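You operate a simulated robot arm through the tools that you are given. There is no shell and no other tool. Be economical: measure what you need, move in short steps, check, and stop when the job is done.

You run a simulated two-armed robot. Do the job below in one go: nothing can be reset, and whatever is moved stays where it is left.

TASK
Carry the white handled basket with both arms and set it on the chair side of the packing table. Take the blue crumpled towel from the tray of the left cart and put it on the lower shelf of the left cart. Press the left steel button two times. Put the air filter from the middle shelf of the small steel shelving in the large bowl. Take the green disc from the steel top of the basket shelving and leave it in the silver red banded bowl. Put the long pack on the upper shelf of the loading cart away on the knee high shelf of the right wire shelving. Take the handled steel box and put it on the knee high shelf of the left wire shelving. Stack the orange peg from the upper shelf of the steriliser cart on top of the purple peg. Open the left printer flap. Do these in any order.

Only the result counts: the job must be done as asked and must still hold three seconds after the hand-in. Knocking over, shifting, dropping, spilling or breaking anything else fails it. Flat cloth is picked up by pressing the open fingertips on it (5 to 10 N) and closing them slowly along it; thin cloth reads only 2 to 8 mm in the jaws.

THE ROBOT
Two 7-joint arms with two-finger parallel grippers on one trunk, on a base that drives. Base frame: it is fixed to the floor where the robot stands at the start and does not move with it; the origin is under the middle of the robot, x ahead of it, y to its left, z up; the surface under the hand at the start is at about z = 880. Lengths are in mm, angles in rad, forces in N, time in s.
The left shoulder is at the start at [50, 187, 1110], the right one opposite. With the tool pointing down near the work surface each hand reaches from about 100 to 660 mm from the robot's upright axis, wherever it stands, measured 20 degrees to its own side. Places, roughly: air filter (6x17x23 cm) [-5800, 6200, 600]; chair side of the packing table [-200, 3900, 900]; crumpled towel [-4500, 6000, 750]; disc [-7000, 6250, 1000]; handled steel box [-7500, -1000, 500]; knee high shelf of the left wire shelving [-6100, -800, 600]; knee high shelf of the right wire shelving [-7200, -800, 600]; large bowl (27x27x9 cm) [-3500, 6000, 800]; left printer flap [-5100, 6500, 1200]; left steel button [-5200, 6500, 1300]; long pack [-1750, 4750, 1250]; lower shelf of the left cart [-4600, 6100, 200]; peg [-4250, 1250, 1250]; red banded bowl (12x12x5 cm) [-6700, 6200, 900]; white handled basket (31x24x13 cm) [500, 100, 900]. Payload 3.43 kg a hand.
Tool frame (each hand has its own): the origin (TCP) lies between the finger pads and is the grasp point; the fingertips stand 30 mm ahead of it; z points along the fingers, y is the line along which they close. Largest opening 94 mm; finger width 28, thickness 10; the body of the gripper, 50 by 96 mm, starts 55 mm behind the TCP.
Orientation is that of the tool frame in the base frame, as a unit quaternion [w, x, y, z]. With the fingers straight down and closing along the base's y, the tool's x points along the base's -x, its y along +y and its z along -z.

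THE INTERFACE
- The arms move only by the tool apply_moves. It takes "left_targets", "right_targets" or both (then of equal length, played together; a hand with none holds still); each is a list of rows, each a list of 6 numbers: the shift along the tool's x, y, z in mm, then the turn, a rotation vector about the tool's x, y, z in rad. In form: [[tx, ty, tz, wx, wy, wz], ...]. A call has 1 to 10 rows; each row shifts and turns the commanded pose from where the row before left it, along the tool's axes as they then stand. "left_fingers" and "right_fingers" are, for a hand that has rows, the gripper command, from -1 (shut) to 1 (fully open), values between in proportion, set as the call begins (left out, the last holds). A row lasts 0.2 s, in which the tool goes at most 50 mm and 0.15 rad; a call with a longer step from one row to the next is refused whole, and so is a gripper value outside its range. Where a pose cannot be reached the arm comes as near as it can. A force on the tool above 40 N (or 10 N above the force at the start of the call, whichever is more), or a blocked arm, ends the call early, and 0.2 s more pass. The fingers move at their own pace (about 153 mm/s each) and stop on an object; they squeeze with about 28 N. The grip force told is the motor's: it shows also when the fingers shut on nothing. Time passes only in rows, and 0.2 s behind the last, so rows that do not move let the fingers close. It gives the time, the measured TCP pose, the force on the tool (base axes), the opening and the grip force at its end, in the units of the frame above (readings bear some noise), with the torque about the TCP (base axes, N m) and any sound that the robot's microphone picked up, and new pictures: "show" is both (left out), scene, wrist or none (wrist: the cameras of the hands that moved).
- Cameras (640 x 400 px; columns grow to the right, rows downward): "scene" is now at [149.7, 21.9, 1283.6]; the picture's right is [0.25, -0.97, 0.00], its down [-0.45, -0.11, -0.89] and it looks along [0.86, 0.22, -0.46] (base axes); focal length 263 px, centre (320, 200). "left" rides on the left gripper at [76, -14, -103] in its tool frame; the picture's right is [0.18, 0.98, 0.00], its down [-0.75, 0.14, -0.64] and it looks along [-0.63, 0.12, 0.77] (tool axes); focal length 243 px, centre (320, 200). "right" rides on the right gripper at [76, 14, -102] in its tool frame; the picture's right is [-0.18, 0.98, 0.00], its down [-0.75, -0.14, -0.64] and it looks along [-0.63, -0.12, 0.77] (tool axes); focal length 243 px, centre (320, 200). There is no depth. A picture from a camera that has moved, and an enlarged one, comes with that camera's place and axes in the base frame and with its lens.
- move_column(by): slides the trunk up (or, below 0, down) by that many mm; the arms and the scene camera ride with it, the base frame stays. It gives what a move gives, with no picture.
- base_move(legs): drives the robot by 1 to 6 legs, each [ahead, left, turn to the left] in mm, mm and rad, along the robot's own axes; the way and the turn of a leg run together, so that a leg with both is an arc; at most 1500 mm and 3.142 rad a leg. The arms and the cameras ride along, it lands a little off, and it stops where it bumps. It gives what a move gives, and a new picture of the scene camera.
- pan_tilt(pan, tilt): turns the head with the scene camera to pan (to the left, within 1.396 rad either way) and tilt (down, from -0.506 to 1.204), counted from straight ahead of the robot. It gives what a move gives, and a new picture of the scene camera.
- zoom(camera, box): a new picture of the part [left, top, right, bottom] of that camera's present view, enlarged. It takes no simulated time.
- finish_job(): hands the job in; it is judged then, once.

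Go step by step. Nothing tells you exact positions but the pictures and the camera data: compare them with the known pose of the tool, close in by small moves and look again before you grip or let go. The budget is 217 turns and 260 pictures, counting those below and the enlarged ones. Unless the task says otherwise, let go and move clear before handing in.

The tools are called after ">>>" by a JSON object that holds its "api" and its "payload". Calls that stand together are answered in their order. apply_moves: Moves the arms, as the interface text tells. Its arguments: {"type":"object","properties":{"left_targets":{"type":"array","items":{"type":"array","items":{"type":"number"}}},"left_fingers":{"type":"number"},"right_targets":{"type":"array","items":{"type":"array","items":{"type":"number"}}},"right_fingers":{"type":"number"},"show":{"type":"string","enum":["both","scene","wrist","none"]}},"required":[]} The other tools are called the same way: move_column (by) slides the trunk up or down; base_move (legs) drives the base; pan_tilt (pan, tilt) turns the head that bears the scene camera; zoom (camera, box) takes an enlarged picture of a part of a camera's view; finish_job () hands the job in.

At the start:

```text
time: 0.0
left_position: [478.7, 295.8, 1105.2]
left_tool_rot: [0.0, 0.0, 1.0, -0.001]
left_wrist_force: [0.6, -0.2, 0.3]
left_wrist_torque: [-0.02, -0.02, -0.02]
left_opening: 94.0
left_grasp_force: 0.1
right_position: [393.8, -81.4, 1163.4]
right_tool_rot: [0.0, 0.001, 1.0, 0.0]
right_wrist_force: [-0.5, 0.6, -0.3]
right_wrist_torque: [-0.01, -0.01, 0.01]
right_opening: 94.1
right_grasp_force: 0.1
trunk travel left (down, up): [-325.0, 107.0]
robot x, y, heading: [-0.7, 3.3, -0.004]
head pan, tilt: [0.251, 0.478]
```

scene: 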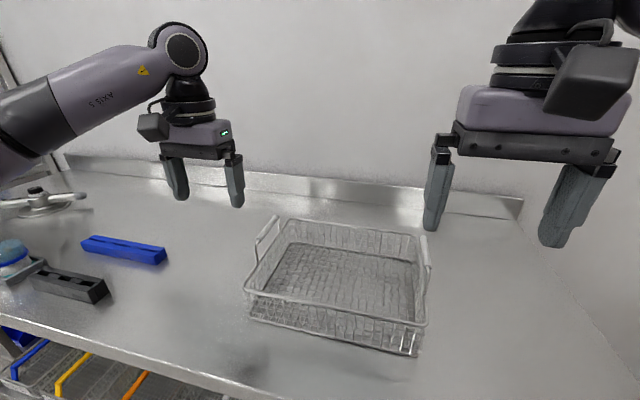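
right: 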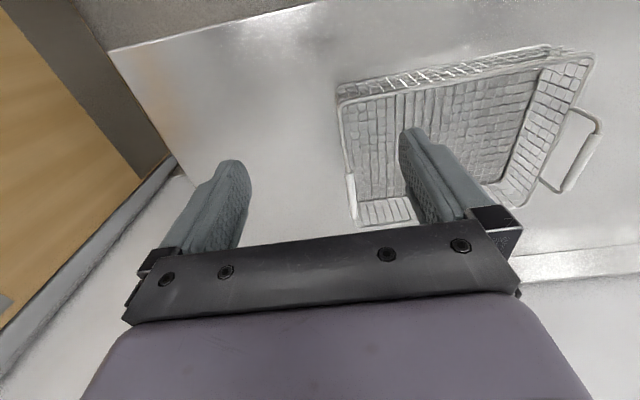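
left: 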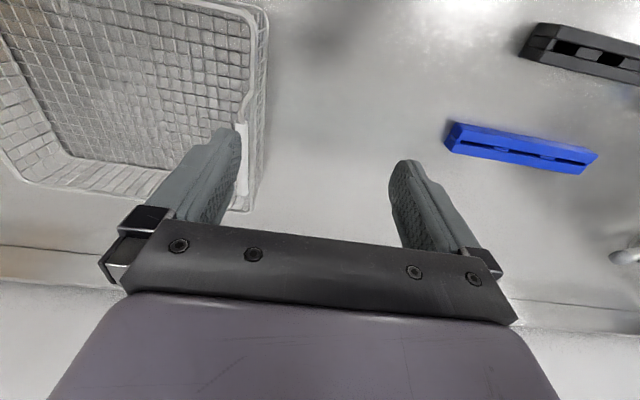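

I see the basket ahead on the table, with loop handles at its left and right ends. I'll enlarge the handles to measure them.

>>> {"api": "zoom", "payload": {"camera": "scene", "box": [230, 190, 450, 370]}}

>>> {"api": "zoom", "payload": {"camera": "left", "box": [160, 60, 320, 260]}}

```text
2.22 times, centred on (340, 280) of scene
camera zoom: at [149.7, 21.9, 1283.6], right [0.25, -0.97, 0.0], down [-0.45, -0.11, -0.89], along [0.86, 0.22, -0.46], focal length 585 px, centre (276, 22)
```

zoom: 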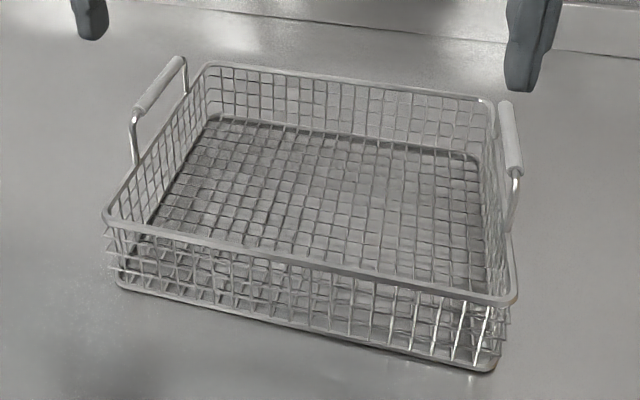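

```text
2.00 times, centred on (240, 160) of left
camera zoom: at [401.5, 282.6, 1210.0], right [-0.18, 0.98, 0.0], down [0.75, 0.14, 0.64], along [0.63, 0.12, -0.77], focal length 485 px, centre (480, 280)
```

zoom: 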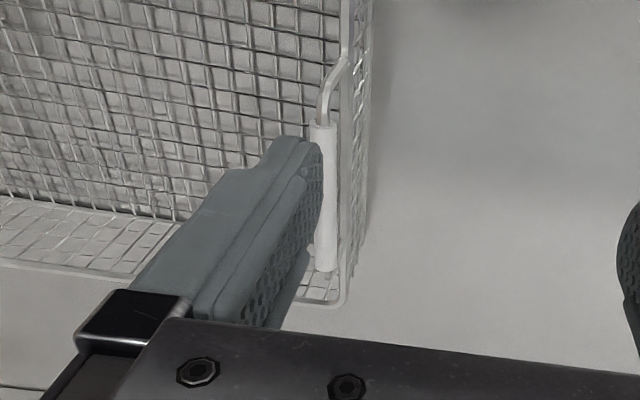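

The handles' white grips are near [545, 228, 994] and [548, -65, 994], both running along x. I'll bring the hands over them and check.

>>> {"api": "apply_moves", "payload": {"left_targets": [[-16.5, -17, 0, 0, 0, 0], [-16.5, -17, 0, 0, 0, 0], [-16.5, -17, 0, 0, 0, 0], [-16.5, -17, 0, 0, 0, 0], [0, 0, 20, 0, 0, 0], [0, 0, 20, 0, 0, 0], [0, 0, 20, 0, 0, 0], [0, 0, 5, 0, 0, 0]], "right_targets": [[-38.5, 4, 0, 0, 0, 0], [-38.5, 4, 0, 0, 0, 0], [-38.5, 4, 0, 0, 0, 0], [-38.5, 4, 0, 0, 0, 0], [0, 0, 40, 0, 0, 0], [0, 0, 40, 0, 0, 0], [0, 0, 40, 0, 0, 0], [0, 0, 3, 0, 0, 0]], "left_fingers": 1, "right_fingers": 1}}

```text
time: 1.8
left_position: [545.3, 226.5, 1042.2]
left_tool_rot: [0.0, -0.001, 1.0, 0.0]
left_wrist_force: [0.7, -0.1, -0.3]
left_wrist_torque: [-0.01, 0.01, 0.02]
left_opening: 93.8
left_grasp_force: 0.1
right_position: [547.7, -67.1, 1041.5]
right_tool_rot: [0.001, 0.0, 1.0, 0.001]
right_wrist_force: [-0.3, 0.9, 0.2]
right_wrist_torque: [0.02, -0.01, -0.01]
right_opening: 94.1
right_grasp_force: 0.0
trunk travel left (down, up): [-325.0, 107.0]
robot x, y, heading: [1.1, 1.2, -0.003]
head pan, tilt: [0.251, 0.478]
camera scene: at [149.7, 21.9, 1283.6], right [0.25, -0.97, 0.0], down [-0.45, -0.11, -0.89], along [0.86, 0.22, -0.46], focal length 263 px, centre (320, 200)
camera right: at [471.6, -52.1, 1143.4], right [0.18, 0.98, 0.0], down [0.75, -0.14, 0.64], along [0.63, -0.12, -0.77], focal length 243 px, centre (320, 200)
camera left: at [467.5, 212.0, 1145.1], right [-0.19, 0.98, 0.0], down [0.75, 0.14, 0.64], along [0.63, 0.12, -0.77], focal length 243 px, centre (320, 200)
```

scene: 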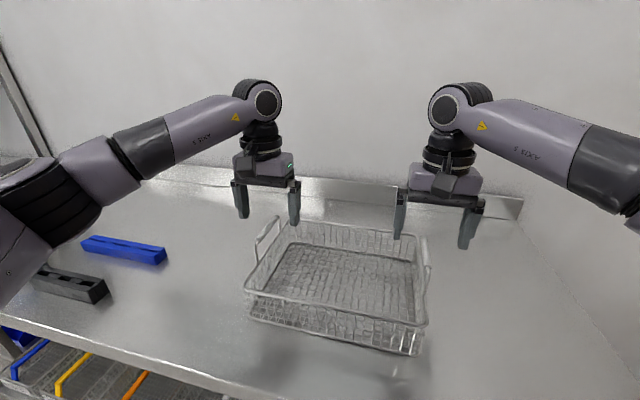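
right: 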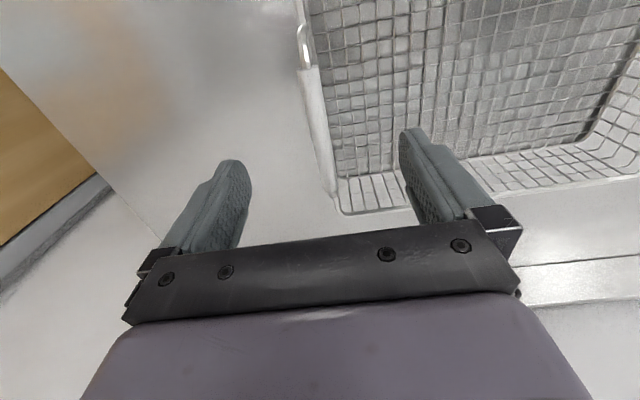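
left: 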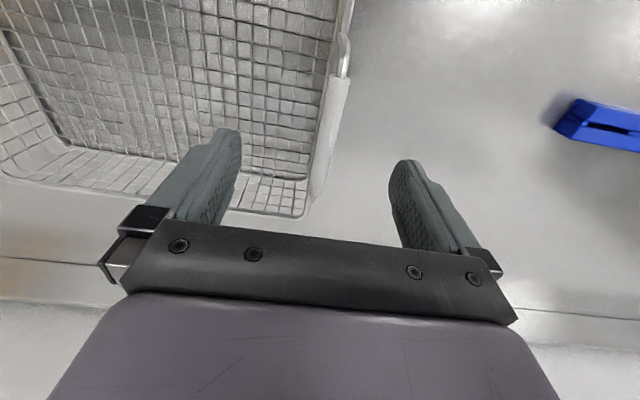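

The handles sit between the fingers. I'll go down and grip both.

>>> {"api": "apply_moves", "payload": {"left_targets": [[0, 4, 20, 0, 0, 0], [0, 0, 22, 0, 0, 0]], "right_targets": [[0, 3, 20, 0, 0, 0], [0, 0, 22, 0, 0, 0]], "show": "none"}}

>>> {"api": "apply_moves", "payload": {"left_targets": [[0, 0, 0, 0, 0, 0], [0, 0, 0, 0, 0, 0], [0, 0, 0, 0, 0, 0]], "right_targets": [[0, 0, 0, 0, 0, 0], [0, 0, 0, 0, 0, 0], [0, 0, 0, 0, 0, 0]], "left_fingers": -1, "right_fingers": -1, "show": "scene"}}

```text
time: 2.4
left_position: [543.5, 231.0, 999.6]
left_tool_rot: [0.001, 0.0, 1.0, 0.0]
left_wrist_force: [-0.3, 0.3, -0.4]
left_wrist_torque: [0.01, 0.0, 0.0]
left_opening: 94.0
left_grasp_force: 0.0
right_position: [549.8, -63.7, 997.9]
right_tool_rot: [-0.001, 0.001, 1.0, 0.0]
right_wrist_force: [-0.4, 0.8, -0.2]
right_wrist_torque: [0.01, -0.01, 0.01]
right_opening: 94.2
right_grasp_force: 0.1
trunk travel left (down, up): [-325.0, 107.0]
robot x, y, heading: [-0.5, -0.7, -0.001]
head pan, tilt: [0.251, 0.478]
```

```text
time: 3.2
left_position: [544.1, 229.0, 998.9]
left_tool_rot: [0.0, 0.001, 1.0, -0.001]
left_wrist_force: [-0.4, -6.2, -0.2]
left_wrist_torque: [-0.07, -0.12, -0.01]
left_opening: 16.1
left_grasp_force: 28.4
right_position: [548.5, -62.0, 998.1]
right_tool_rot: [0.001, 0.0, 1.0, 0.001]
right_wrist_force: [0.3, 5.3, -0.4]
right_wrist_torque: [-0.04, -0.19, -0.06]
right_opening: 16.2
right_grasp_force: 27.9
trunk travel left (down, up): [-325.0, 107.0]
robot x, y, heading: [-3.2, -1.1, -0.004]
head pan, tilt: [0.251, 0.478]
camera scene: at [150.0, 21.9, 1283.5], right [0.25, -0.97, 0.0], down [-0.45, -0.11, -0.89], along [0.86, 0.22, -0.46], focal length 263 px, centre (320, 200)
```

scene: 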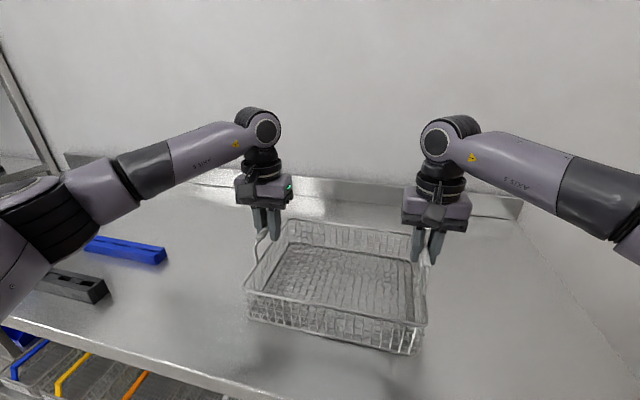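

Both hands hold the grips. I'll lift straight up and bring the basket in a little, then look around.

>>> {"api": "apply_moves", "payload": {"left_targets": [[0, 0, -20, 0, 0, 0], [0, 0, -25, 0, 0, 0], [0, 0, -30, 0, 0, 0], [0, 0, -30, 0, 0, 0], [0, 0, -30, 0, 0, 0], [20, 0, 0, 0, 0, 0], [30, 0, 0, 0, 0, 0], [30, 0, 0, 0, 0, 0], [20, 0, 0, 0, 0, 0]], "right_targets": [[0, 0, -20, 0, 0, 0], [0, 0, -25, 0, 0, 0], [0, 0, -30, 0, 0, 0], [0, 0, -30, 0, 0, 0], [0, 0, -30, 0, 0, 0], [20, 0, 0, 0, 0, 0], [30, 0, 0, 0, 0, 0], [30, 0, 0, 0, 0, 0], [20, 0, 0, 0, 0, 0]], "show": "none"}}

>>> {"api": "pan_tilt", "payload": {"pan": 1.39, "tilt": 0.35}}

>>> {"api": "pan_tilt", "payload": {"pan": -1.39, "tilt": 0.35}}

```text
time: 5.2
left_position: [446.4, 228.8, 1134.5]
left_tool_rot: [0.001, -0.001, 1.0, -0.002]
left_wrist_force: [-0.3, -23.4, -3.4]
left_wrist_torque: [0.0, 0.4, -0.07]
left_opening: 16.0
left_grasp_force: 28.6
right_position: [450.2, -61.4, 1131.0]
right_tool_rot: [0.001, -0.001, 1.0, 0.003]
right_wrist_force: [0.9, 23.8, -2.2]
right_wrist_torque: [0.01, -0.46, -0.11]
right_opening: 16.1
right_grasp_force: 27.7
trunk travel left (down, up): [-325.0, 107.0]
robot x, y, heading: [-0.1, 0.8, -0.002]
head pan, tilt: [0.251, 0.478]
```

```text
time: 6.6
left_position: [446.3, 229.4, 1133.7]
left_tool_rot: [0.001, 0.001, 1.0, -0.004]
left_wrist_force: [0.1, -26.3, -3.4]
left_wrist_torque: [-0.06, 0.09, -0.14]
left_opening: 16.3
left_grasp_force: 28.0
right_position: [450.7, -62.6, 1131.1]
right_tool_rot: [0.001, 0.0, 1.0, 0.004]
right_wrist_force: [1.0, 26.2, -2.8]
right_wrist_torque: [0.05, -0.05, -0.2]
right_opening: 16.4
right_grasp_force: 28.7
trunk travel left (down, up): [-325.0, 107.0]
robot x, y, heading: [-3.1, 0.5, -0.003]
head pan, tilt: [1.389, 0.351]
camera scene: at [78.5, 90.9, 1295.3], right [0.98, -0.18, 0.0], down [-0.06, -0.34, -0.94], along [0.17, 0.92, -0.34], focal length 263 px, centre (320, 200)
```

scene: 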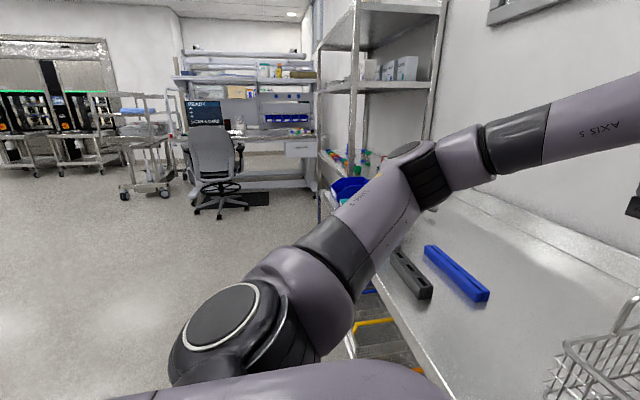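

```text
time: 9.0
left_position: [447.2, 230.1, 1135.6]
left_tool_rot: [0.001, 0.0, 1.0, -0.002]
left_wrist_force: [-0.5, -26.2, -3.4]
left_wrist_torque: [-0.03, -0.01, -0.15]
left_opening: 16.1
left_grasp_force: 27.3
right_position: [450.2, -61.9, 1130.0]
right_tool_rot: [0.001, 0.0, 1.0, 0.003]
right_wrist_force: [0.6, 26.7, -3.2]
right_wrist_torque: [0.04, -0.01, -0.2]
right_opening: 16.2
right_grasp_force: 28.3
trunk travel left (down, up): [-325.0, 107.0]
robot x, y, heading: [1.2, 5.0, -0.003]
head pan, tilt: [-1.389, 0.351]
camera scene: at [78.5, -92.3, 1295.4], right [-0.98, -0.18, 0.0], down [-0.06, 0.34, -0.94], along [0.17, -0.92, -0.34], focal length 263 px, centre (320, 200)
```

scene: 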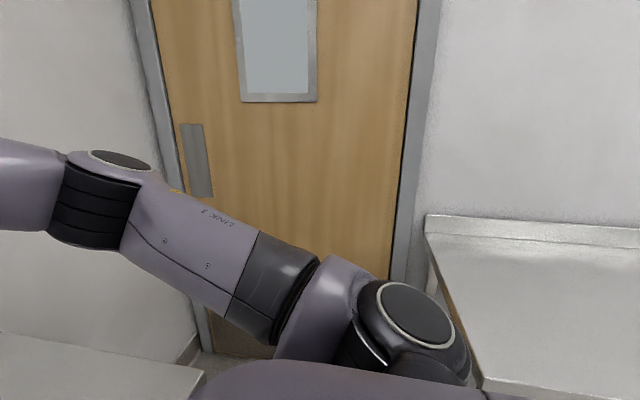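

The packing table with its chair is about 3.5 m to the left (+y). I'll ease the grip strain, back away from the bench, turn left, and drive toward it.

>>> {"api": "apply_moves", "payload": {"left_targets": [[0, -3, 0, 0, 0, 0], [0, 0, 0, 0, 0, 0]], "right_targets": [[0, 3, 0, 0, 0, 0], [0, 0, 0, 0, 0, 0]], "show": "none"}}

>>> {"api": "pan_tilt", "payload": {"pan": 0, "tilt": 0.4}}

>>> {"api": "base_move", "payload": {"legs": [[-500, 0, 0], [0, 0, 1.571], [1300, 0, 0]]}}

```text
time: 9.6
left_position: [446.1, 230.8, 1134.3]
left_tool_rot: [0.0, -0.001, 1.0, 0.001]
left_wrist_force: [-0.3, -4.7, -2.9]
left_wrist_torque: [-0.06, 0.01, -0.26]
left_opening: 16.3
left_grasp_force: 28.3
right_position: [449.8, -61.6, 1131.4]
right_tool_rot: [0.0, 0.002, 1.0, -0.001]
right_wrist_force: [0.3, 4.6, -2.2]
right_wrist_torque: [0.01, -0.09, 0.07]
right_opening: 16.4
right_grasp_force: 28.1
trunk travel left (down, up): [-325.0, 107.0]
robot x, y, heading: [0.2, 1.2, 0.002]
head pan, tilt: [-1.389, 0.351]
```

```text
time: 11.1
left_position: [445.9, 230.4, 1134.4]
left_tool_rot: [-0.002, -0.002, 1.0, 0.001]
left_wrist_force: [-0.6, 20.6, -2.4]
left_wrist_torque: [0.03, 0.03, -0.27]
left_opening: 16.3
left_grasp_force: 27.9
right_position: [449.9, -62.4, 1131.6]
right_tool_rot: [-0.001, 0.002, 1.0, -0.001]
right_wrist_force: [1.0, -21.7, -3.0]
right_wrist_torque: [-0.03, -0.06, -0.03]
right_opening: 16.3
right_grasp_force: 28.1
trunk travel left (down, up): [-325.0, 107.0]
robot x, y, heading: [-0.1, 2.5, 0.005]
head pan, tilt: [0.0, 0.4]
camera scene: at [154.3, -0.8, 1290.8], right [0.0, -1.0, 0.0], down [-0.39, 0.0, -0.92], along [0.92, 0.0, -0.39], focal length 263 px, centre (320, 200)
```

scene: 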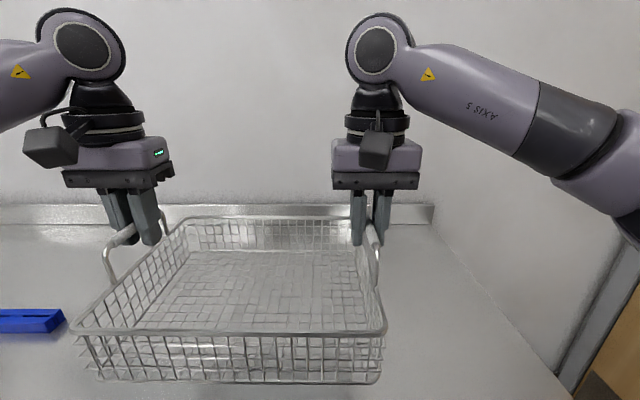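

```text
time: 23.9
left_position: [-667.7, 1734.9, 1134.0]
left_tool_rot: [-0.003, -0.689, 0.724, 0.0]
left_wrist_force: [-25.3, 0.2, -3.1]
left_wrist_torque: [0.04, 0.04, -0.17]
left_opening: 16.2
left_grasp_force: 28.5
right_position: [-375.2, 1723.4, 1130.9]
right_tool_rot: [0.0, -0.689, 0.725, -0.002]
right_wrist_force: [25.6, -0.3, -3.4]
right_wrist_torque: [0.01, -0.04, -0.01]
right_opening: 16.1
right_grasp_force: 27.7
trunk travel left (down, up): [-325.0, 107.0]
robot x, y, heading: [-460.8, 1276.4, 1.525]
head pan, tilt: [0.0, 0.4]
camera scene: at [-450.0, 1428.4, 1290.8], right [1.0, -0.05, 0.0], down [-0.02, -0.39, -0.92], along [0.05, 0.92, -0.39], focal length 263 px, centre (320, 200)
```

scene: 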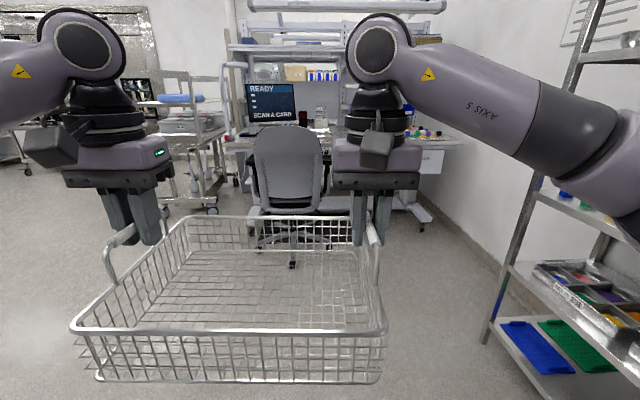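

Ahead I see the table, with the chair a bit left of centre and some small items on top. I'll ease the strain again, move closer and stay right of the chair.

>>> {"api": "apply_moves", "payload": {"left_targets": [[0, 1.6, 0, 0, 0, 0], [0, 0, 0, 0, 0, 0]], "right_targets": [[0, -1.6, 0, 0, 0, 0], [0, 0, 0, 0, 0, 0]], "show": "none"}}

>>> {"api": "base_move", "payload": {"legs": [[900, -350, 0.046]]}}

>>> {"api": "zoom", "payload": {"camera": "scene", "box": [100, 80, 500, 330]}}

```text
time: 24.5
left_position: [-668.2, 1734.5, 1134.8]
left_tool_rot: [-0.001, -0.689, 0.725, 0.0]
left_wrist_force: [14.2, -2.2, -2.5]
left_wrist_torque: [-0.05, -0.01, -0.11]
left_opening: 16.0
left_grasp_force: 28.1
right_position: [-375.8, 1723.1, 1130.8]
right_tool_rot: [0.0, -0.689, 0.725, -0.001]
right_wrist_force: [-14.9, 1.5, -3.4]
right_wrist_torque: [0.11, -0.03, -0.18]
right_opening: 16.4
right_grasp_force: 28.6
trunk travel left (down, up): [-325.0, 107.0]
robot x, y, heading: [-461.2, 1279.7, 1.519]
head pan, tilt: [0.0, 0.4]
```

```text
time: 29.4
left_position: [-315.2, 2585.2, 1134.0]
left_tool_rot: [0.001, -0.707, 0.707, -0.001]
left_wrist_force: [25.1, -0.9, -3.0]
left_wrist_torque: [0.01, -0.03, -0.18]
left_opening: 16.1
left_grasp_force: 27.8
right_position: [-23.3, 2587.5, 1130.4]
right_tool_rot: [-0.001, -0.706, 0.708, 0.001]
right_wrist_force: [-25.8, 1.2, -2.5]
right_wrist_torque: [-0.02, 0.04, -0.09]
right_opening: 16.2
right_grasp_force: 28.3
trunk travel left (down, up): [-325.0, 107.0]
robot x, y, heading: [-84.0, 2136.0, 1.569]
head pan, tilt: [0.0, 0.4]
camera scene: at [-83.0, 2288.8, 1290.8], right [1.0, 0.0, 0.0], down [0.0, -0.39, -0.92], along [0.0, 0.92, -0.39], focal length 263 px, centre (320, 200)
```

scene: 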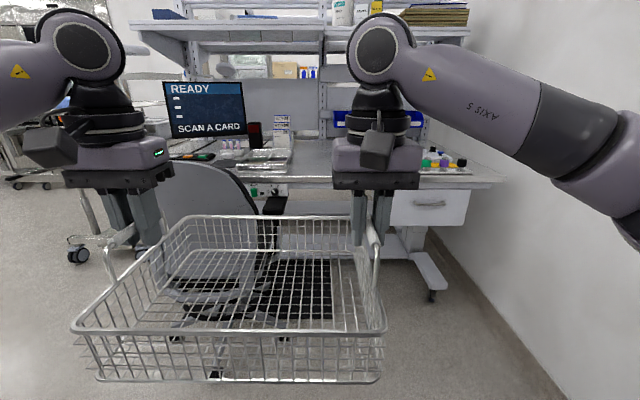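

```text
1.60 times, centred on (300, 205) of scene
camera zoom: at [-83.0, 2288.8, 1290.8], right [1.0, 0.0, 0.0], down [0.0, -0.39, -0.92], along [0.0, 0.92, -0.39], focal length 421 px, centre (352, 192)
```

zoom: 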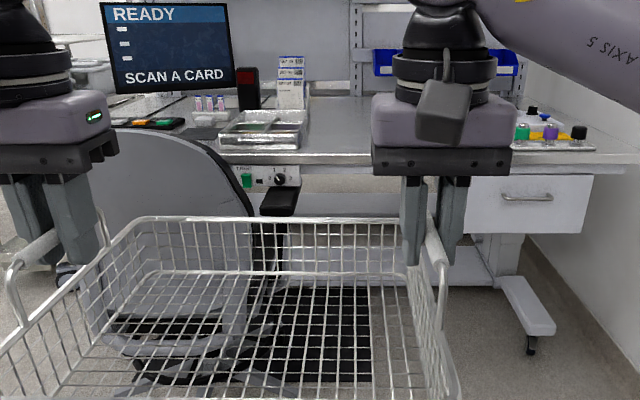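

The table's front edge is at about y = 3450, and the clear stretch lies right of the silver tray, about x -200 to 350. I'll go forward past the rack, then right, and stop short of the table.

>>> {"api": "base_move", "payload": {"legs": [[500, 0, 0], [0, -220, 0], [250, 0, 0]]}}

>>> {"api": "pan_tilt", "payload": {"pan": 0.1, "tilt": 0.75}}

```text
time: 35.9
left_position: [-94.4, 3346.9, 1134.8]
left_tool_rot: [0.0, -0.702, 0.712, -0.002]
left_wrist_force: [4.3, -0.7, -3.3]
left_wrist_torque: [0.01, 0.0, -0.16]
left_opening: 16.0
left_grasp_force: 27.7
right_position: [196.7, 3346.8, 1130.7]
right_tool_rot: [0.0, -0.702, 0.712, 0.001]
right_wrist_force: [-5.1, 1.1, -3.4]
right_wrist_torque: [-0.03, 0.01, -0.09]
right_opening: 16.4
right_grasp_force: 28.0
trunk travel left (down, up): [-325.0, 107.0]
robot x, y, heading: [125.9, 2899.9, 1.556]
head pan, tilt: [0.0, 0.4]
camera scene: at [133.9, 3049.5, 1290.7], right [1.0, -0.01, 0.0], down [-0.01, -0.39, -0.92], along [0.01, 0.92, -0.39], focal length 263 px, centre (320, 200)
```

scene: 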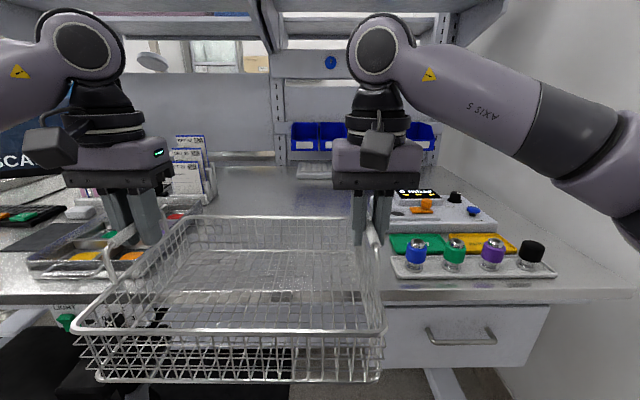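

```text
time: 36.8
left_position: [-94.9, 3347.1, 1134.3]
left_tool_rot: [0.001, -0.702, 0.712, -0.001]
left_wrist_force: [0.8, -0.6, -2.8]
left_wrist_torque: [-0.03, 0.02, -0.17]
left_opening: 16.1
left_grasp_force: 27.8
right_position: [197.7, 3346.3, 1132.0]
right_tool_rot: [-0.001, -0.702, 0.713, 0.001]
right_wrist_force: [-0.9, 0.3, -3.4]
right_wrist_torque: [0.01, -0.02, -0.1]
right_opening: 16.4
right_grasp_force: 28.5
trunk travel left (down, up): [-325.0, 107.0]
robot x, y, heading: [130.8, 2898.3, 1.56]
head pan, tilt: [0.099, 0.75]
camera scene: at [125.6, 3038.9, 1259.8], right [1.0, 0.09, 0.0], down [0.06, -0.68, -0.73], along [-0.06, 0.73, -0.68], focal length 263 px, centre (320, 200)
```

scene: 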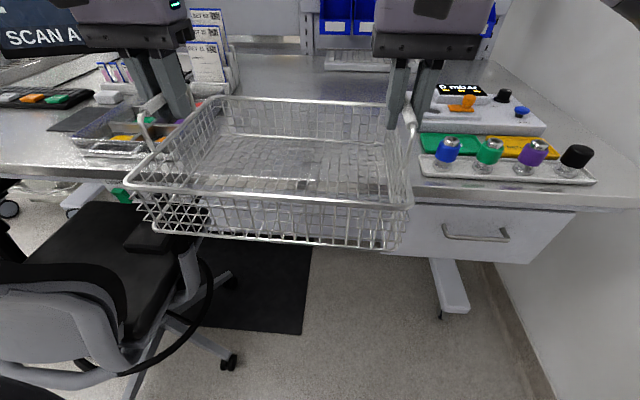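

The free stretch runs from the tray (x about -180) to the vial tray (x about 318). I'll set the basket at about [65, 3650], so I drive 200 more and extend the arms 100.

>>> {"api": "base_move", "payload": {"legs": [[200, -15, 0.012]]}}

>>> {"api": "apply_moves", "payload": {"left_targets": [[-20, 0, 0, 0, 0, 0], [-30, 0, 0, 0, 0, 0], [-30, 0, 0, 0, 0, 0], [-20, 0, 0, 0, 0, 0], [0, 0, 20, 0, 0, 0], [0, 0, 20, 0, 0, 0], [0, 0, 20, 0, 0, 0]], "right_targets": [[-20, 0, 0, 0, 0, 0], [-30, 0, 0, 0, 0, 0], [-30, 0, 0, 0, 0, 0], [-20, 0, 0, 0, 0, 0], [0, 0, 20, 0, 0, 0], [0, 0, 20, 0, 0, 0], [0, 0, 20, 0, 0, 0]], "show": "scene"}}

```text
time: 38.3
left_position: [-83.3, 3538.9, 1133.6]
left_tool_rot: [0.0, -0.706, 0.708, -0.002]
left_wrist_force: [1.0, -0.8, -3.3]
left_wrist_torque: [0.0, -0.01, -0.11]
left_opening: 16.3
left_grasp_force: 27.5
right_position: [208.8, 3540.8, 1131.3]
right_tool_rot: [-0.001, -0.706, 0.709, 0.0]
right_wrist_force: [-0.8, 1.4, -2.7]
right_wrist_torque: [0.02, -0.01, -0.07]
right_opening: 16.5
right_grasp_force: 27.8
trunk travel left (down, up): [-325.0, 107.0]
robot x, y, heading: [144.3, 3085.9, 1.568]
head pan, tilt: [0.099, 0.75]
camera scene: at [140.6, 3231.7, 1259.6], right [1.0, 0.1, 0.0], down [0.07, -0.68, -0.73], along [-0.07, 0.73, -0.68], focal length 263 px, centre (320, 200)
```

scene: 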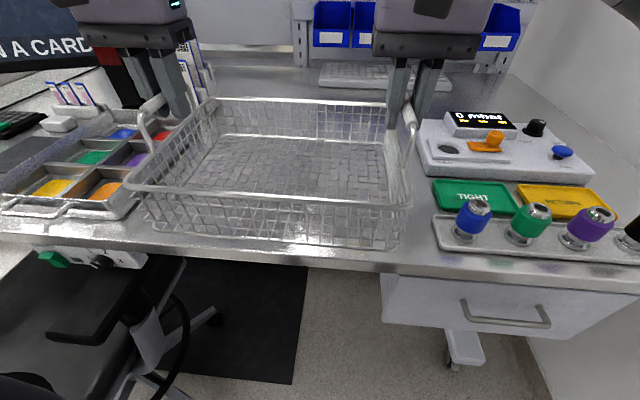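

```text
time: 39.9
left_position: [-81.3, 3638.6, 1073.8]
left_tool_rot: [-0.001, -0.706, 0.708, 0.0]
left_wrist_force: [-11.4, -2.1, -3.4]
left_wrist_torque: [0.02, 0.07, -0.44]
left_opening: 16.2
left_grasp_force: 27.8
right_position: [210.3, 3640.4, 1070.1]
right_tool_rot: [0.0, -0.705, 0.71, 0.0]
right_wrist_force: [11.5, 2.5, -2.8]
right_wrist_torque: [-0.06, 0.03, -0.18]
right_opening: 16.2
right_grasp_force: 28.1
trunk travel left (down, up): [-325.0, 107.0]
robot x, y, heading: [148.8, 3086.6, 1.567]
head pan, tilt: [0.099, 0.75]
camera scene: at [140.6, 3231.5, 1259.7], right [1.0, 0.1, 0.0], down [0.07, -0.68, -0.73], along [-0.07, 0.73, -0.68], focal length 263 px, centre (320, 200)
```

scene: 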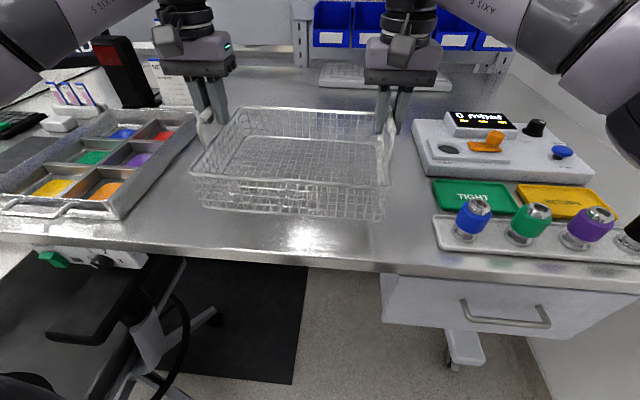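

The basket hangs over a clear patch of table. I'll lower it, the last part in small steps to feel the contact.

>>> {"api": "apply_moves", "payload": {"left_targets": [[0, 0, 15, 0, 0, 0], [0, 0, 15, 0, 0, 0]], "right_targets": [[0, 0, 15, 0, 0, 0], [0, 0, 15, 0, 0, 0]], "show": "none"}}

>>> {"api": "apply_moves", "payload": {"left_targets": [[0, 0, 5, 0, 0, 0], [0, 0, 5, 0, 0, 0], [0, 0, 5, 0, 0, 0], [0, 0, 5, 0, 0, 0]], "right_targets": [[0, 0, 5, 0, 0, 0], [0, 0, 5, 0, 0, 0], [0, 0, 5, 0, 0, 0], [0, 0, 5, 0, 0, 0]], "show": "scene"}}

```text
time: 40.5
left_position: [-81.1, 3639.5, 1043.3]
left_tool_rot: [0.0, -0.707, 0.708, -0.001]
left_wrist_force: [-15.0, -1.2, -2.8]
left_wrist_torque: [-0.23, 0.08, -0.23]
left_opening: 16.1
left_grasp_force: 28.3
right_position: [210.3, 3641.2, 1040.9]
right_tool_rot: [0.0, -0.705, 0.709, 0.001]
right_wrist_force: [14.7, 1.4, -3.1]
right_wrist_torque: [0.21, -0.03, -0.08]
right_opening: 16.3
right_grasp_force: 27.9
trunk travel left (down, up): [-325.0, 107.0]
robot x, y, heading: [146.7, 3088.7, 1.569]
head pan, tilt: [0.099, 0.75]
```

```text
time: 41.5
left_position: [-82.2, 3636.5, 1028.9]
left_tool_rot: [0.004, -0.707, 0.708, 0.002]
left_wrist_force: [-12.5, 8.4, 16.1]
left_wrist_torque: [-0.63, 0.03, -0.06]
left_opening: 16.1
left_grasp_force: 28.2
right_position: [209.4, 3639.0, 1026.2]
right_tool_rot: [0.001, -0.705, 0.709, 0.005]
right_wrist_force: [9.8, 6.4, 22.7]
right_wrist_torque: [0.05, 0.01, -0.03]
right_opening: 16.2
right_grasp_force: 28.1
trunk travel left (down, up): [-325.0, 107.0]
robot x, y, heading: [147.6, 3088.8, 1.568]
head pan, tilt: [0.099, 0.75]
camera scene: at [140.5, 3229.0, 1260.9], right [1.0, 0.1, 0.0], down [0.07, -0.68, -0.73], along [-0.07, 0.73, -0.68], focal length 263 px, centre (320, 200)
```

scene: 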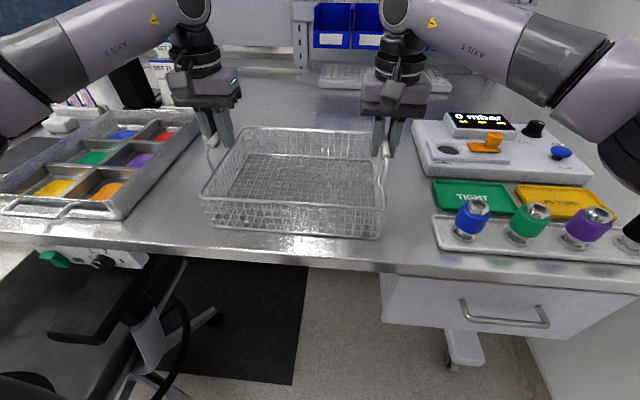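

The basket rests on the table. I'll release and raise both hands straight up.

>>> {"api": "apply_moves", "payload": {"left_targets": [[0, 0, -3, 0, 0, 0], [0, 0, 0, 0, 0, 0], [0, 0, 0, 0, 0, 0]], "right_targets": [[0, 0, -3, 0, 0, 0], [0, 0, 0, 0, 0, 0], [0, 0, 0, 0, 0, 0]], "left_fingers": 0.2, "right_fingers": 0.2, "show": "none"}}

>>> {"api": "apply_moves", "payload": {"left_targets": [[0, 0, -20, 0, 0, 0], [0, 0, -40, 0, 0, 0], [0, 0, -40, 0, 0, 0], [40, 0, -10, 0, 0, 0], [45, 0, 0, 0, 0, 0], [45, 0, 0, 0, 0, 0], [45, 0, 0, 0, 0, 0]], "right_targets": [[0, 0, -20, 0, 0, 0], [0, 0, -40, 0, 0, 0], [0, 0, -40, 0, 0, 0], [40, 0, -10, 0, 0, 0], [45, 0, 0, 0, 0, 0], [45, 0, 0, 0, 0, 0], [45, 0, 0, 0, 0, 0]], "show": "scene"}}

```text
time: 42.3
left_position: [-82.6, 3637.7, 1028.9]
left_tool_rot: [0.001, -0.705, 0.709, -0.001]
left_wrist_force: [0.1, -0.4, 0.3]
left_wrist_torque: [0.0, 0.03, 0.0]
left_opening: 56.5
left_grasp_force: 0.1
right_position: [210.4, 3639.2, 1026.0]
right_tool_rot: [-0.001, -0.706, 0.709, 0.0]
right_wrist_force: [0.2, 0.6, -0.6]
right_wrist_torque: [0.01, -0.02, -0.01]
right_opening: 56.3
right_grasp_force: 0.0
trunk travel left (down, up): [-325.0, 107.0]
robot x, y, heading: [147.3, 3094.5, 1.564]
head pan, tilt: [0.099, 0.75]
```

```text
time: 43.9
left_position: [-84.1, 3459.3, 1137.7]
left_tool_rot: [0.0, -0.706, 0.708, 0.0]
left_wrist_force: [0.4, 0.2, -0.6]
left_wrist_torque: [0.01, -0.02, 0.02]
left_opening: 56.6
left_grasp_force: 0.1
right_position: [208.0, 3461.2, 1131.8]
right_tool_rot: [0.0, -0.706, 0.709, 0.001]
right_wrist_force: [0.7, 0.6, 0.2]
right_wrist_torque: [0.02, 0.0, -0.01]
right_opening: 56.6
right_grasp_force: 0.0
trunk travel left (down, up): [-325.0, 107.0]
robot x, y, heading: [146.2, 3088.0, 1.569]
head pan, tilt: [0.099, 0.75]
camera scene: at [140.6, 3229.9, 1259.9], right [1.0, 0.1, 0.0], down [0.07, -0.68, -0.73], along [-0.07, 0.73, -0.68], focal length 263 px, centre (320, 200)
```

scene: 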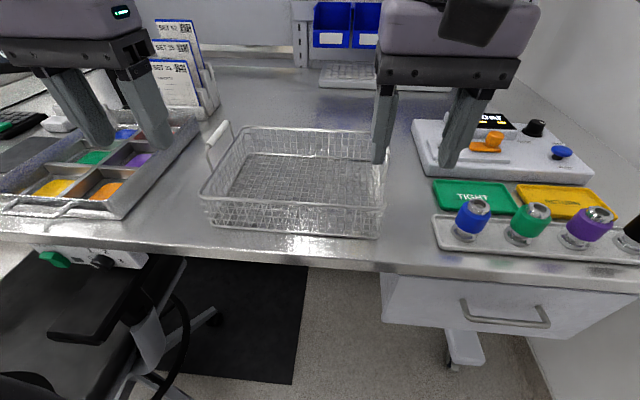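

The basket is in place. Next is the long pack: I'll back off, sidestep left past the chair and look at the loading cart.

>>> {"api": "pan_tilt", "payload": {"pan": 0, "tilt": 0.25}}

>>> {"api": "base_move", "payload": {"legs": [[-450, 0, 0], [0, 1500, 0], [0, 300, 0]]}}

```text
time: 44.9
left_position: [-85.6, 3461.6, 1137.2]
left_tool_rot: [0.001, -0.706, 0.709, -0.001]
left_wrist_force: [0.4, 0.4, 0.5]
left_wrist_torque: [-0.01, 0.0, -0.01]
left_opening: 56.4
left_grasp_force: 0.1
right_position: [208.4, 3464.1, 1132.9]
right_tool_rot: [0.0, -0.706, 0.709, 0.002]
right_wrist_force: [-0.8, -0.4, -0.2]
right_wrist_torque: [0.0, -0.01, 0.0]
right_opening: 56.3
right_grasp_force: 0.0
trunk travel left (down, up): [-325.0, 107.0]
robot x, y, heading: [145.2, 3090.9, 1.564]
head pan, tilt: [0.0, 0.25]
camera scene: at [148.9, 3241.5, 1304.8], right [1.0, 0.0, 0.0], down [0.0, -0.25, -0.97], along [0.0, 0.97, -0.25], focal length 263 px, centre (320, 200)
```

scene: 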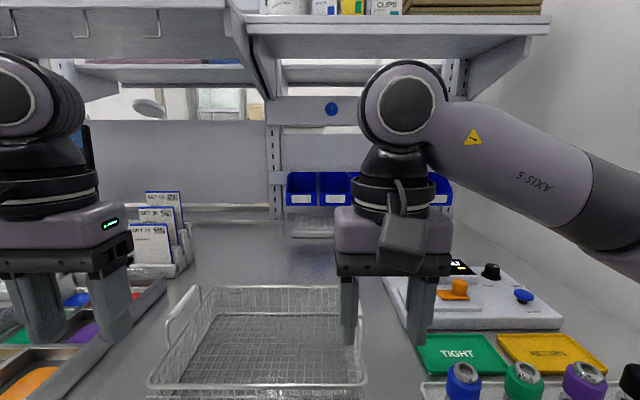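

```text
time: 63.2
left_position: [-1868.4, 3088.2, 1138.0]
left_tool_rot: [0.0, -0.688, 0.725, -0.001]
left_wrist_force: [0.0, 0.1, 0.7]
left_wrist_torque: [-0.03, -0.03, 0.0]
left_opening: 56.3
left_grasp_force: 0.1
right_position: [-1575.0, 3076.0, 1133.1]
right_tool_rot: [0.0, -0.689, 0.725, 0.0]
right_wrist_force: [0.2, 0.2, 0.1]
right_wrist_torque: [0.02, 0.04, 0.0]
right_opening: 56.6
right_grasp_force: 0.0
trunk travel left (down, up): [-325.0, 107.0]
robot x, y, heading: [-1655.7, 2706.4, 1.518]
head pan, tilt: [0.0, 0.25]
camera scene: at [-1645.2, 2858.0, 1304.9], right [1.0, -0.05, 0.0], down [-0.01, -0.25, -0.97], along [0.05, 0.97, -0.25], focal length 263 px, centre (320, 200)
```

scene: 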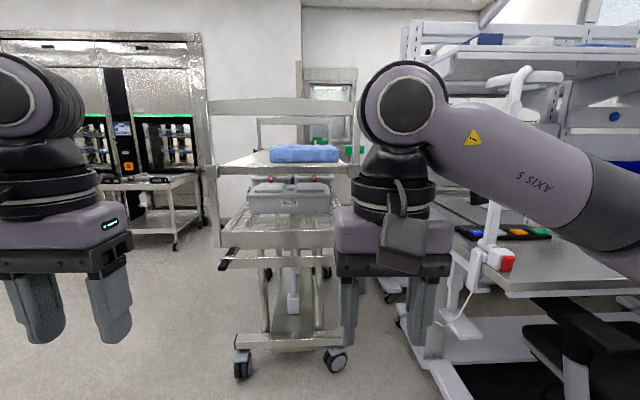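

The blue pack lies on the loading cart's upper shelf, straight ahead. I'll enlarge it.

>>> {"api": "zoom", "payload": {"camera": "scene", "box": [190, 80, 370, 260]}}

```text
2.22 times, centred on (280, 170) of scene
camera zoom: at [-1645.2, 2858.0, 1304.9], right [1.0, -0.05, 0.0], down [-0.01, -0.25, -0.97], along [0.05, 0.97, -0.25], focal length 585 px, centre (409, 267)
```

zoom: 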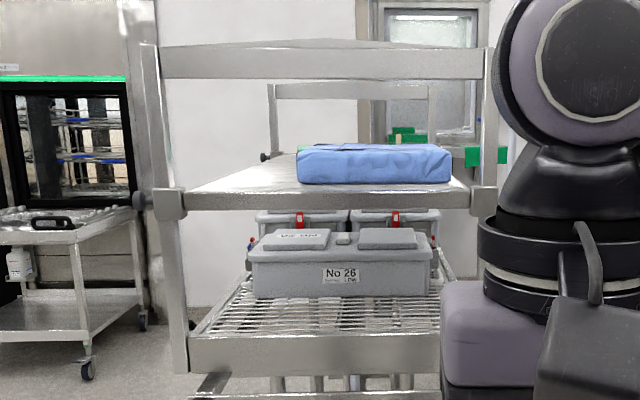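

The cart's front top bar blocks a reach from the front, but its left side looks open. I'll drive around to the left side, face the pack from there, and raise the trunk for a better view.

>>> {"api": "base_move", "payload": {"legs": [[0, 1000, 0.05], [1450, 0, 0], [0, 0, -1.57]]}}

>>> {"api": "move_column", "payload": {"by": 105}}

>>> {"api": "pan_tilt", "payload": {"pan": 0, "tilt": 0.4}}

```text
time: 83.1
left_position: [-2309.1, 4397.7, 1137.1]
left_tool_rot: [0.0, 0.007, 1.0, 0.0]
left_wrist_force: [-0.1, 0.1, -0.4]
left_wrist_torque: [-0.02, -0.03, 0.0]
left_opening: 56.2
left_grasp_force: 0.1
right_position: [-2309.8, 4104.9, 1132.2]
right_tool_rot: [0.001, 0.008, 1.0, 0.001]
right_wrist_force: [0.1, 0.3, -0.6]
right_wrist_torque: [-0.01, -0.01, 0.02]
right_opening: 56.7
right_grasp_force: 0.0
trunk travel left (down, up): [-325.0, 107.0]
robot x, y, heading: [-2678.8, 4172.4, -0.019]
head pan, tilt: [0.0, 0.25]
camera scene: at [-2527.7, 4168.1, 1304.9], right [-0.02, -1.0, 0.0], down [-0.25, 0.0, -0.97], along [0.97, -0.02, -0.25], focal length 263 px, centre (320, 200)
```

scene: 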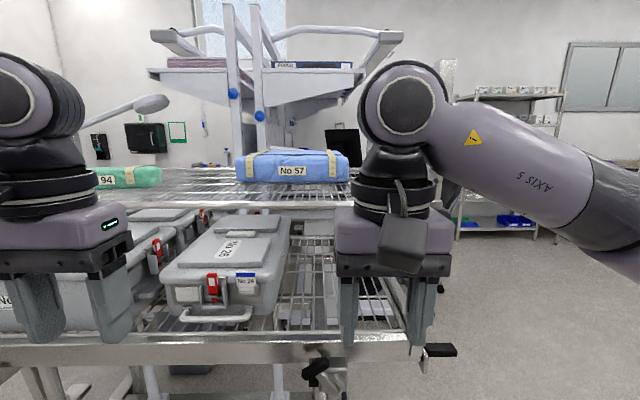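

```text
time: 84.5
left_position: [-2308.8, 4395.7, 1242.9]
left_tool_rot: [0.0, 0.008, 1.0, -0.001]
left_wrist_force: [-0.1, -0.1, -0.2]
left_wrist_torque: [0.0, 0.0, 0.02]
left_opening: 56.2
left_grasp_force: 0.1
right_position: [-2310.4, 4104.8, 1238.0]
right_tool_rot: [0.0, 0.008, 1.0, 0.001]
right_wrist_force: [0.2, -0.2, 0.5]
right_wrist_torque: [0.02, 0.02, -0.02]
right_opening: 56.4
right_grasp_force: 0.1
trunk travel left (down, up): [-430.0, 2.0]
robot x, y, heading: [-2683.3, 4173.0, -0.019]
head pan, tilt: [0.0, 0.25]
```

```text
time: 85.2
left_position: [-2308.8, 4397.0, 1242.6]
left_tool_rot: [0.0, 0.008, 1.0, -0.001]
left_wrist_force: [0.0, 1.0, 0.4]
left_wrist_torque: [-0.02, -0.03, 0.01]
left_opening: 56.1
left_grasp_force: 0.0
right_position: [-2311.6, 4104.9, 1237.3]
right_tool_rot: [0.0, 0.009, 1.0, 0.0]
right_wrist_force: [-1.1, 0.5, 0.1]
right_wrist_torque: [0.0, 0.0, 0.03]
right_opening: 56.3
right_grasp_force: 0.1
trunk travel left (down, up): [-430.0, 2.0]
robot x, y, heading: [-2683.0, 4170.8, -0.019]
head pan, tilt: [0.0, 0.4]
camera scene: at [-2528.5, 4168.2, 1395.9], right [-0.02, -1.0, 0.0], down [-0.39, 0.01, -0.92], along [0.92, -0.01, -0.39], focal length 263 px, centre (320, 200)
```

scene: 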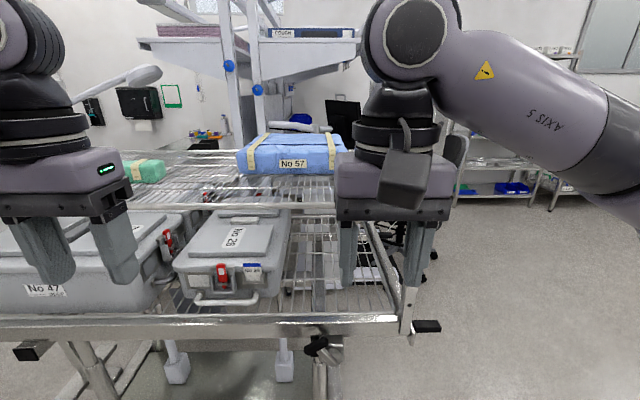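

The blue pack (No 57) seems fairly square, about 33 x 30 cm, and there's also a green one. I'll look closer to decide which is the long pack.

>>> {"api": "pan_tilt", "payload": {"pan": 0.35, "tilt": 0.3}}

>>> {"api": "zoom", "payload": {"camera": "scene", "box": [200, 100, 480, 260]}}

```text
time: 86.0
left_position: [-2308.5, 4395.6, 1242.0]
left_tool_rot: [0.0, 0.008, 1.0, -0.001]
left_wrist_force: [0.3, 0.0, 0.6]
left_wrist_torque: [-0.01, -0.01, -0.01]
left_opening: 56.7
left_grasp_force: 0.0
right_position: [-2309.8, 4104.1, 1237.2]
right_tool_rot: [0.0, 0.009, 1.0, 0.001]
right_wrist_force: [0.9, 0.2, 0.4]
right_wrist_torque: [-0.01, 0.03, -0.03]
right_opening: 56.4
right_grasp_force: 0.0
trunk travel left (down, up): [-430.0, 2.0]
robot x, y, heading: [-2682.4, 4172.4, -0.011]
head pan, tilt: [0.351, 0.3]
camera scene: at [-2532.8, 4200.3, 1405.1], right [0.33, -0.94, 0.0], down [-0.28, -0.1, -0.96], along [0.9, 0.31, -0.3], focal length 263 px, centre (320, 200)
```

scene: 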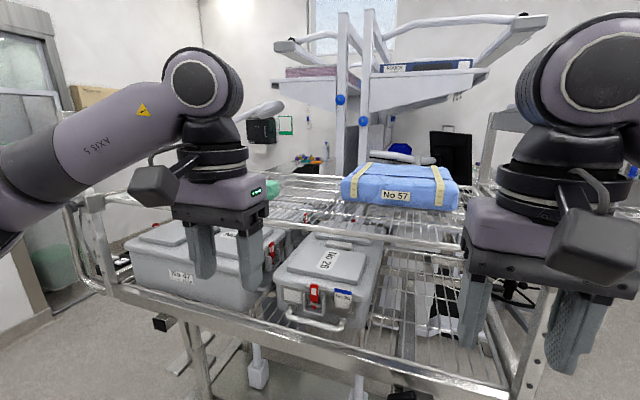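

```text
2.29 times, centred on (340, 180) of scene
camera zoom: at [-2532.8, 4200.3, 1405.1], right [0.33, -0.94, 0.0], down [-0.28, -0.1, -0.96], along [0.9, 0.31, -0.3], focal length 602 px, centre (274, 246)
```

zoom: 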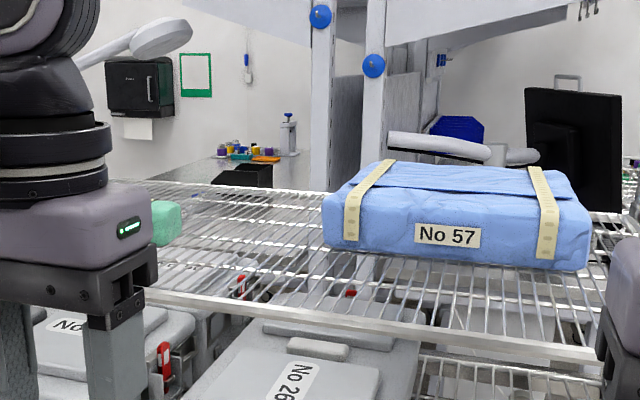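

The hint puts the long pack at y of about 4750, so it should be the green one, with the blue one at y of about 4245. I'll slide left to face the green pack.

>>> {"api": "base_move", "payload": {"legs": [[0, 500, 0]]}}

>>> {"api": "pan_tilt", "payload": {"pan": 0, "tilt": 0.4}}

>>> {"api": "zoom", "payload": {"camera": "scene", "box": [140, 80, 420, 255]}}

```text
time: 91.1
left_position: [-2294.7, 4906.2, 1242.8]
left_tool_rot: [-0.001, 0.015, 1.0, -0.001]
left_wrist_force: [0.0, -0.2, 1.0]
left_wrist_torque: [-0.01, -0.01, -0.01]
left_opening: 56.4
left_grasp_force: 0.2
right_position: [-2299.6, 4612.5, 1236.0]
right_tool_rot: [0.001, 0.015, 1.0, 0.0]
right_wrist_force: [0.2, 0.2, 0.8]
right_wrist_torque: [-0.01, -0.01, -0.02]
right_opening: 56.5
right_grasp_force: 0.1
trunk travel left (down, up): [-430.0, 2.0]
robot x, y, heading: [-2668.0, 4686.6, -0.032]
head pan, tilt: [0.351, 0.3]
camera scene: at [-2520.9, 4713.3, 1405.1], right [0.32, -0.95, 0.0], down [-0.28, -0.09, -0.96], along [0.91, 0.3, -0.3], focal length 263 px, centre (320, 200)
```

scene: 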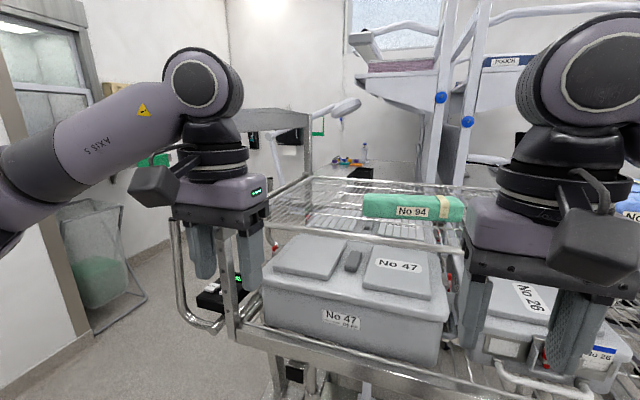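

```text
time: 91.9
left_position: [-2293.4, 4906.6, 1242.9]
left_tool_rot: [-0.001, 0.014, 1.0, -0.001]
left_wrist_force: [0.1, -0.4, -0.4]
left_wrist_torque: [-0.01, 0.01, -0.04]
left_opening: 56.3
left_grasp_force: 0.1
right_position: [-2299.0, 4613.9, 1236.8]
right_tool_rot: [0.001, 0.015, 1.0, 0.0]
right_wrist_force: [0.2, -0.8, -0.3]
right_wrist_torque: [0.0, -0.01, -0.01]
right_opening: 56.7
right_grasp_force: 0.1
trunk travel left (down, up): [-430.0, 2.0]
robot x, y, heading: [-2671.6, 4687.9, -0.031]
head pan, tilt: [0.0, 0.4]
camera scene: at [-2516.8, 4681.0, 1395.9], right [-0.03, -1.0, 0.0], down [-0.39, 0.01, -0.92], along [0.92, -0.03, -0.39], focal length 263 px, centre (320, 200)
```

scene: 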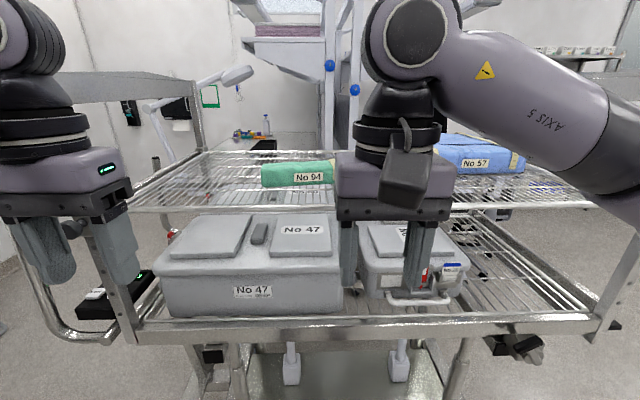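

```text
2.29 times, centred on (280, 168) of scene
camera zoom: at [-2516.8, 4681.0, 1395.9], right [-0.03, -1.0, 0.0], down [-0.39, 0.01, -0.92], along [0.92, -0.03, -0.39], focal length 602 px, centre (411, 274)
```

zoom: 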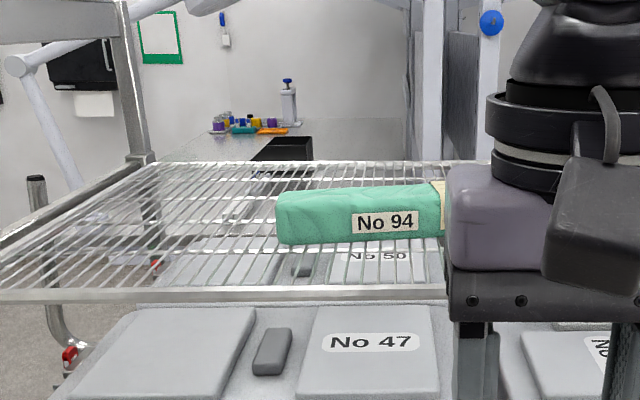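

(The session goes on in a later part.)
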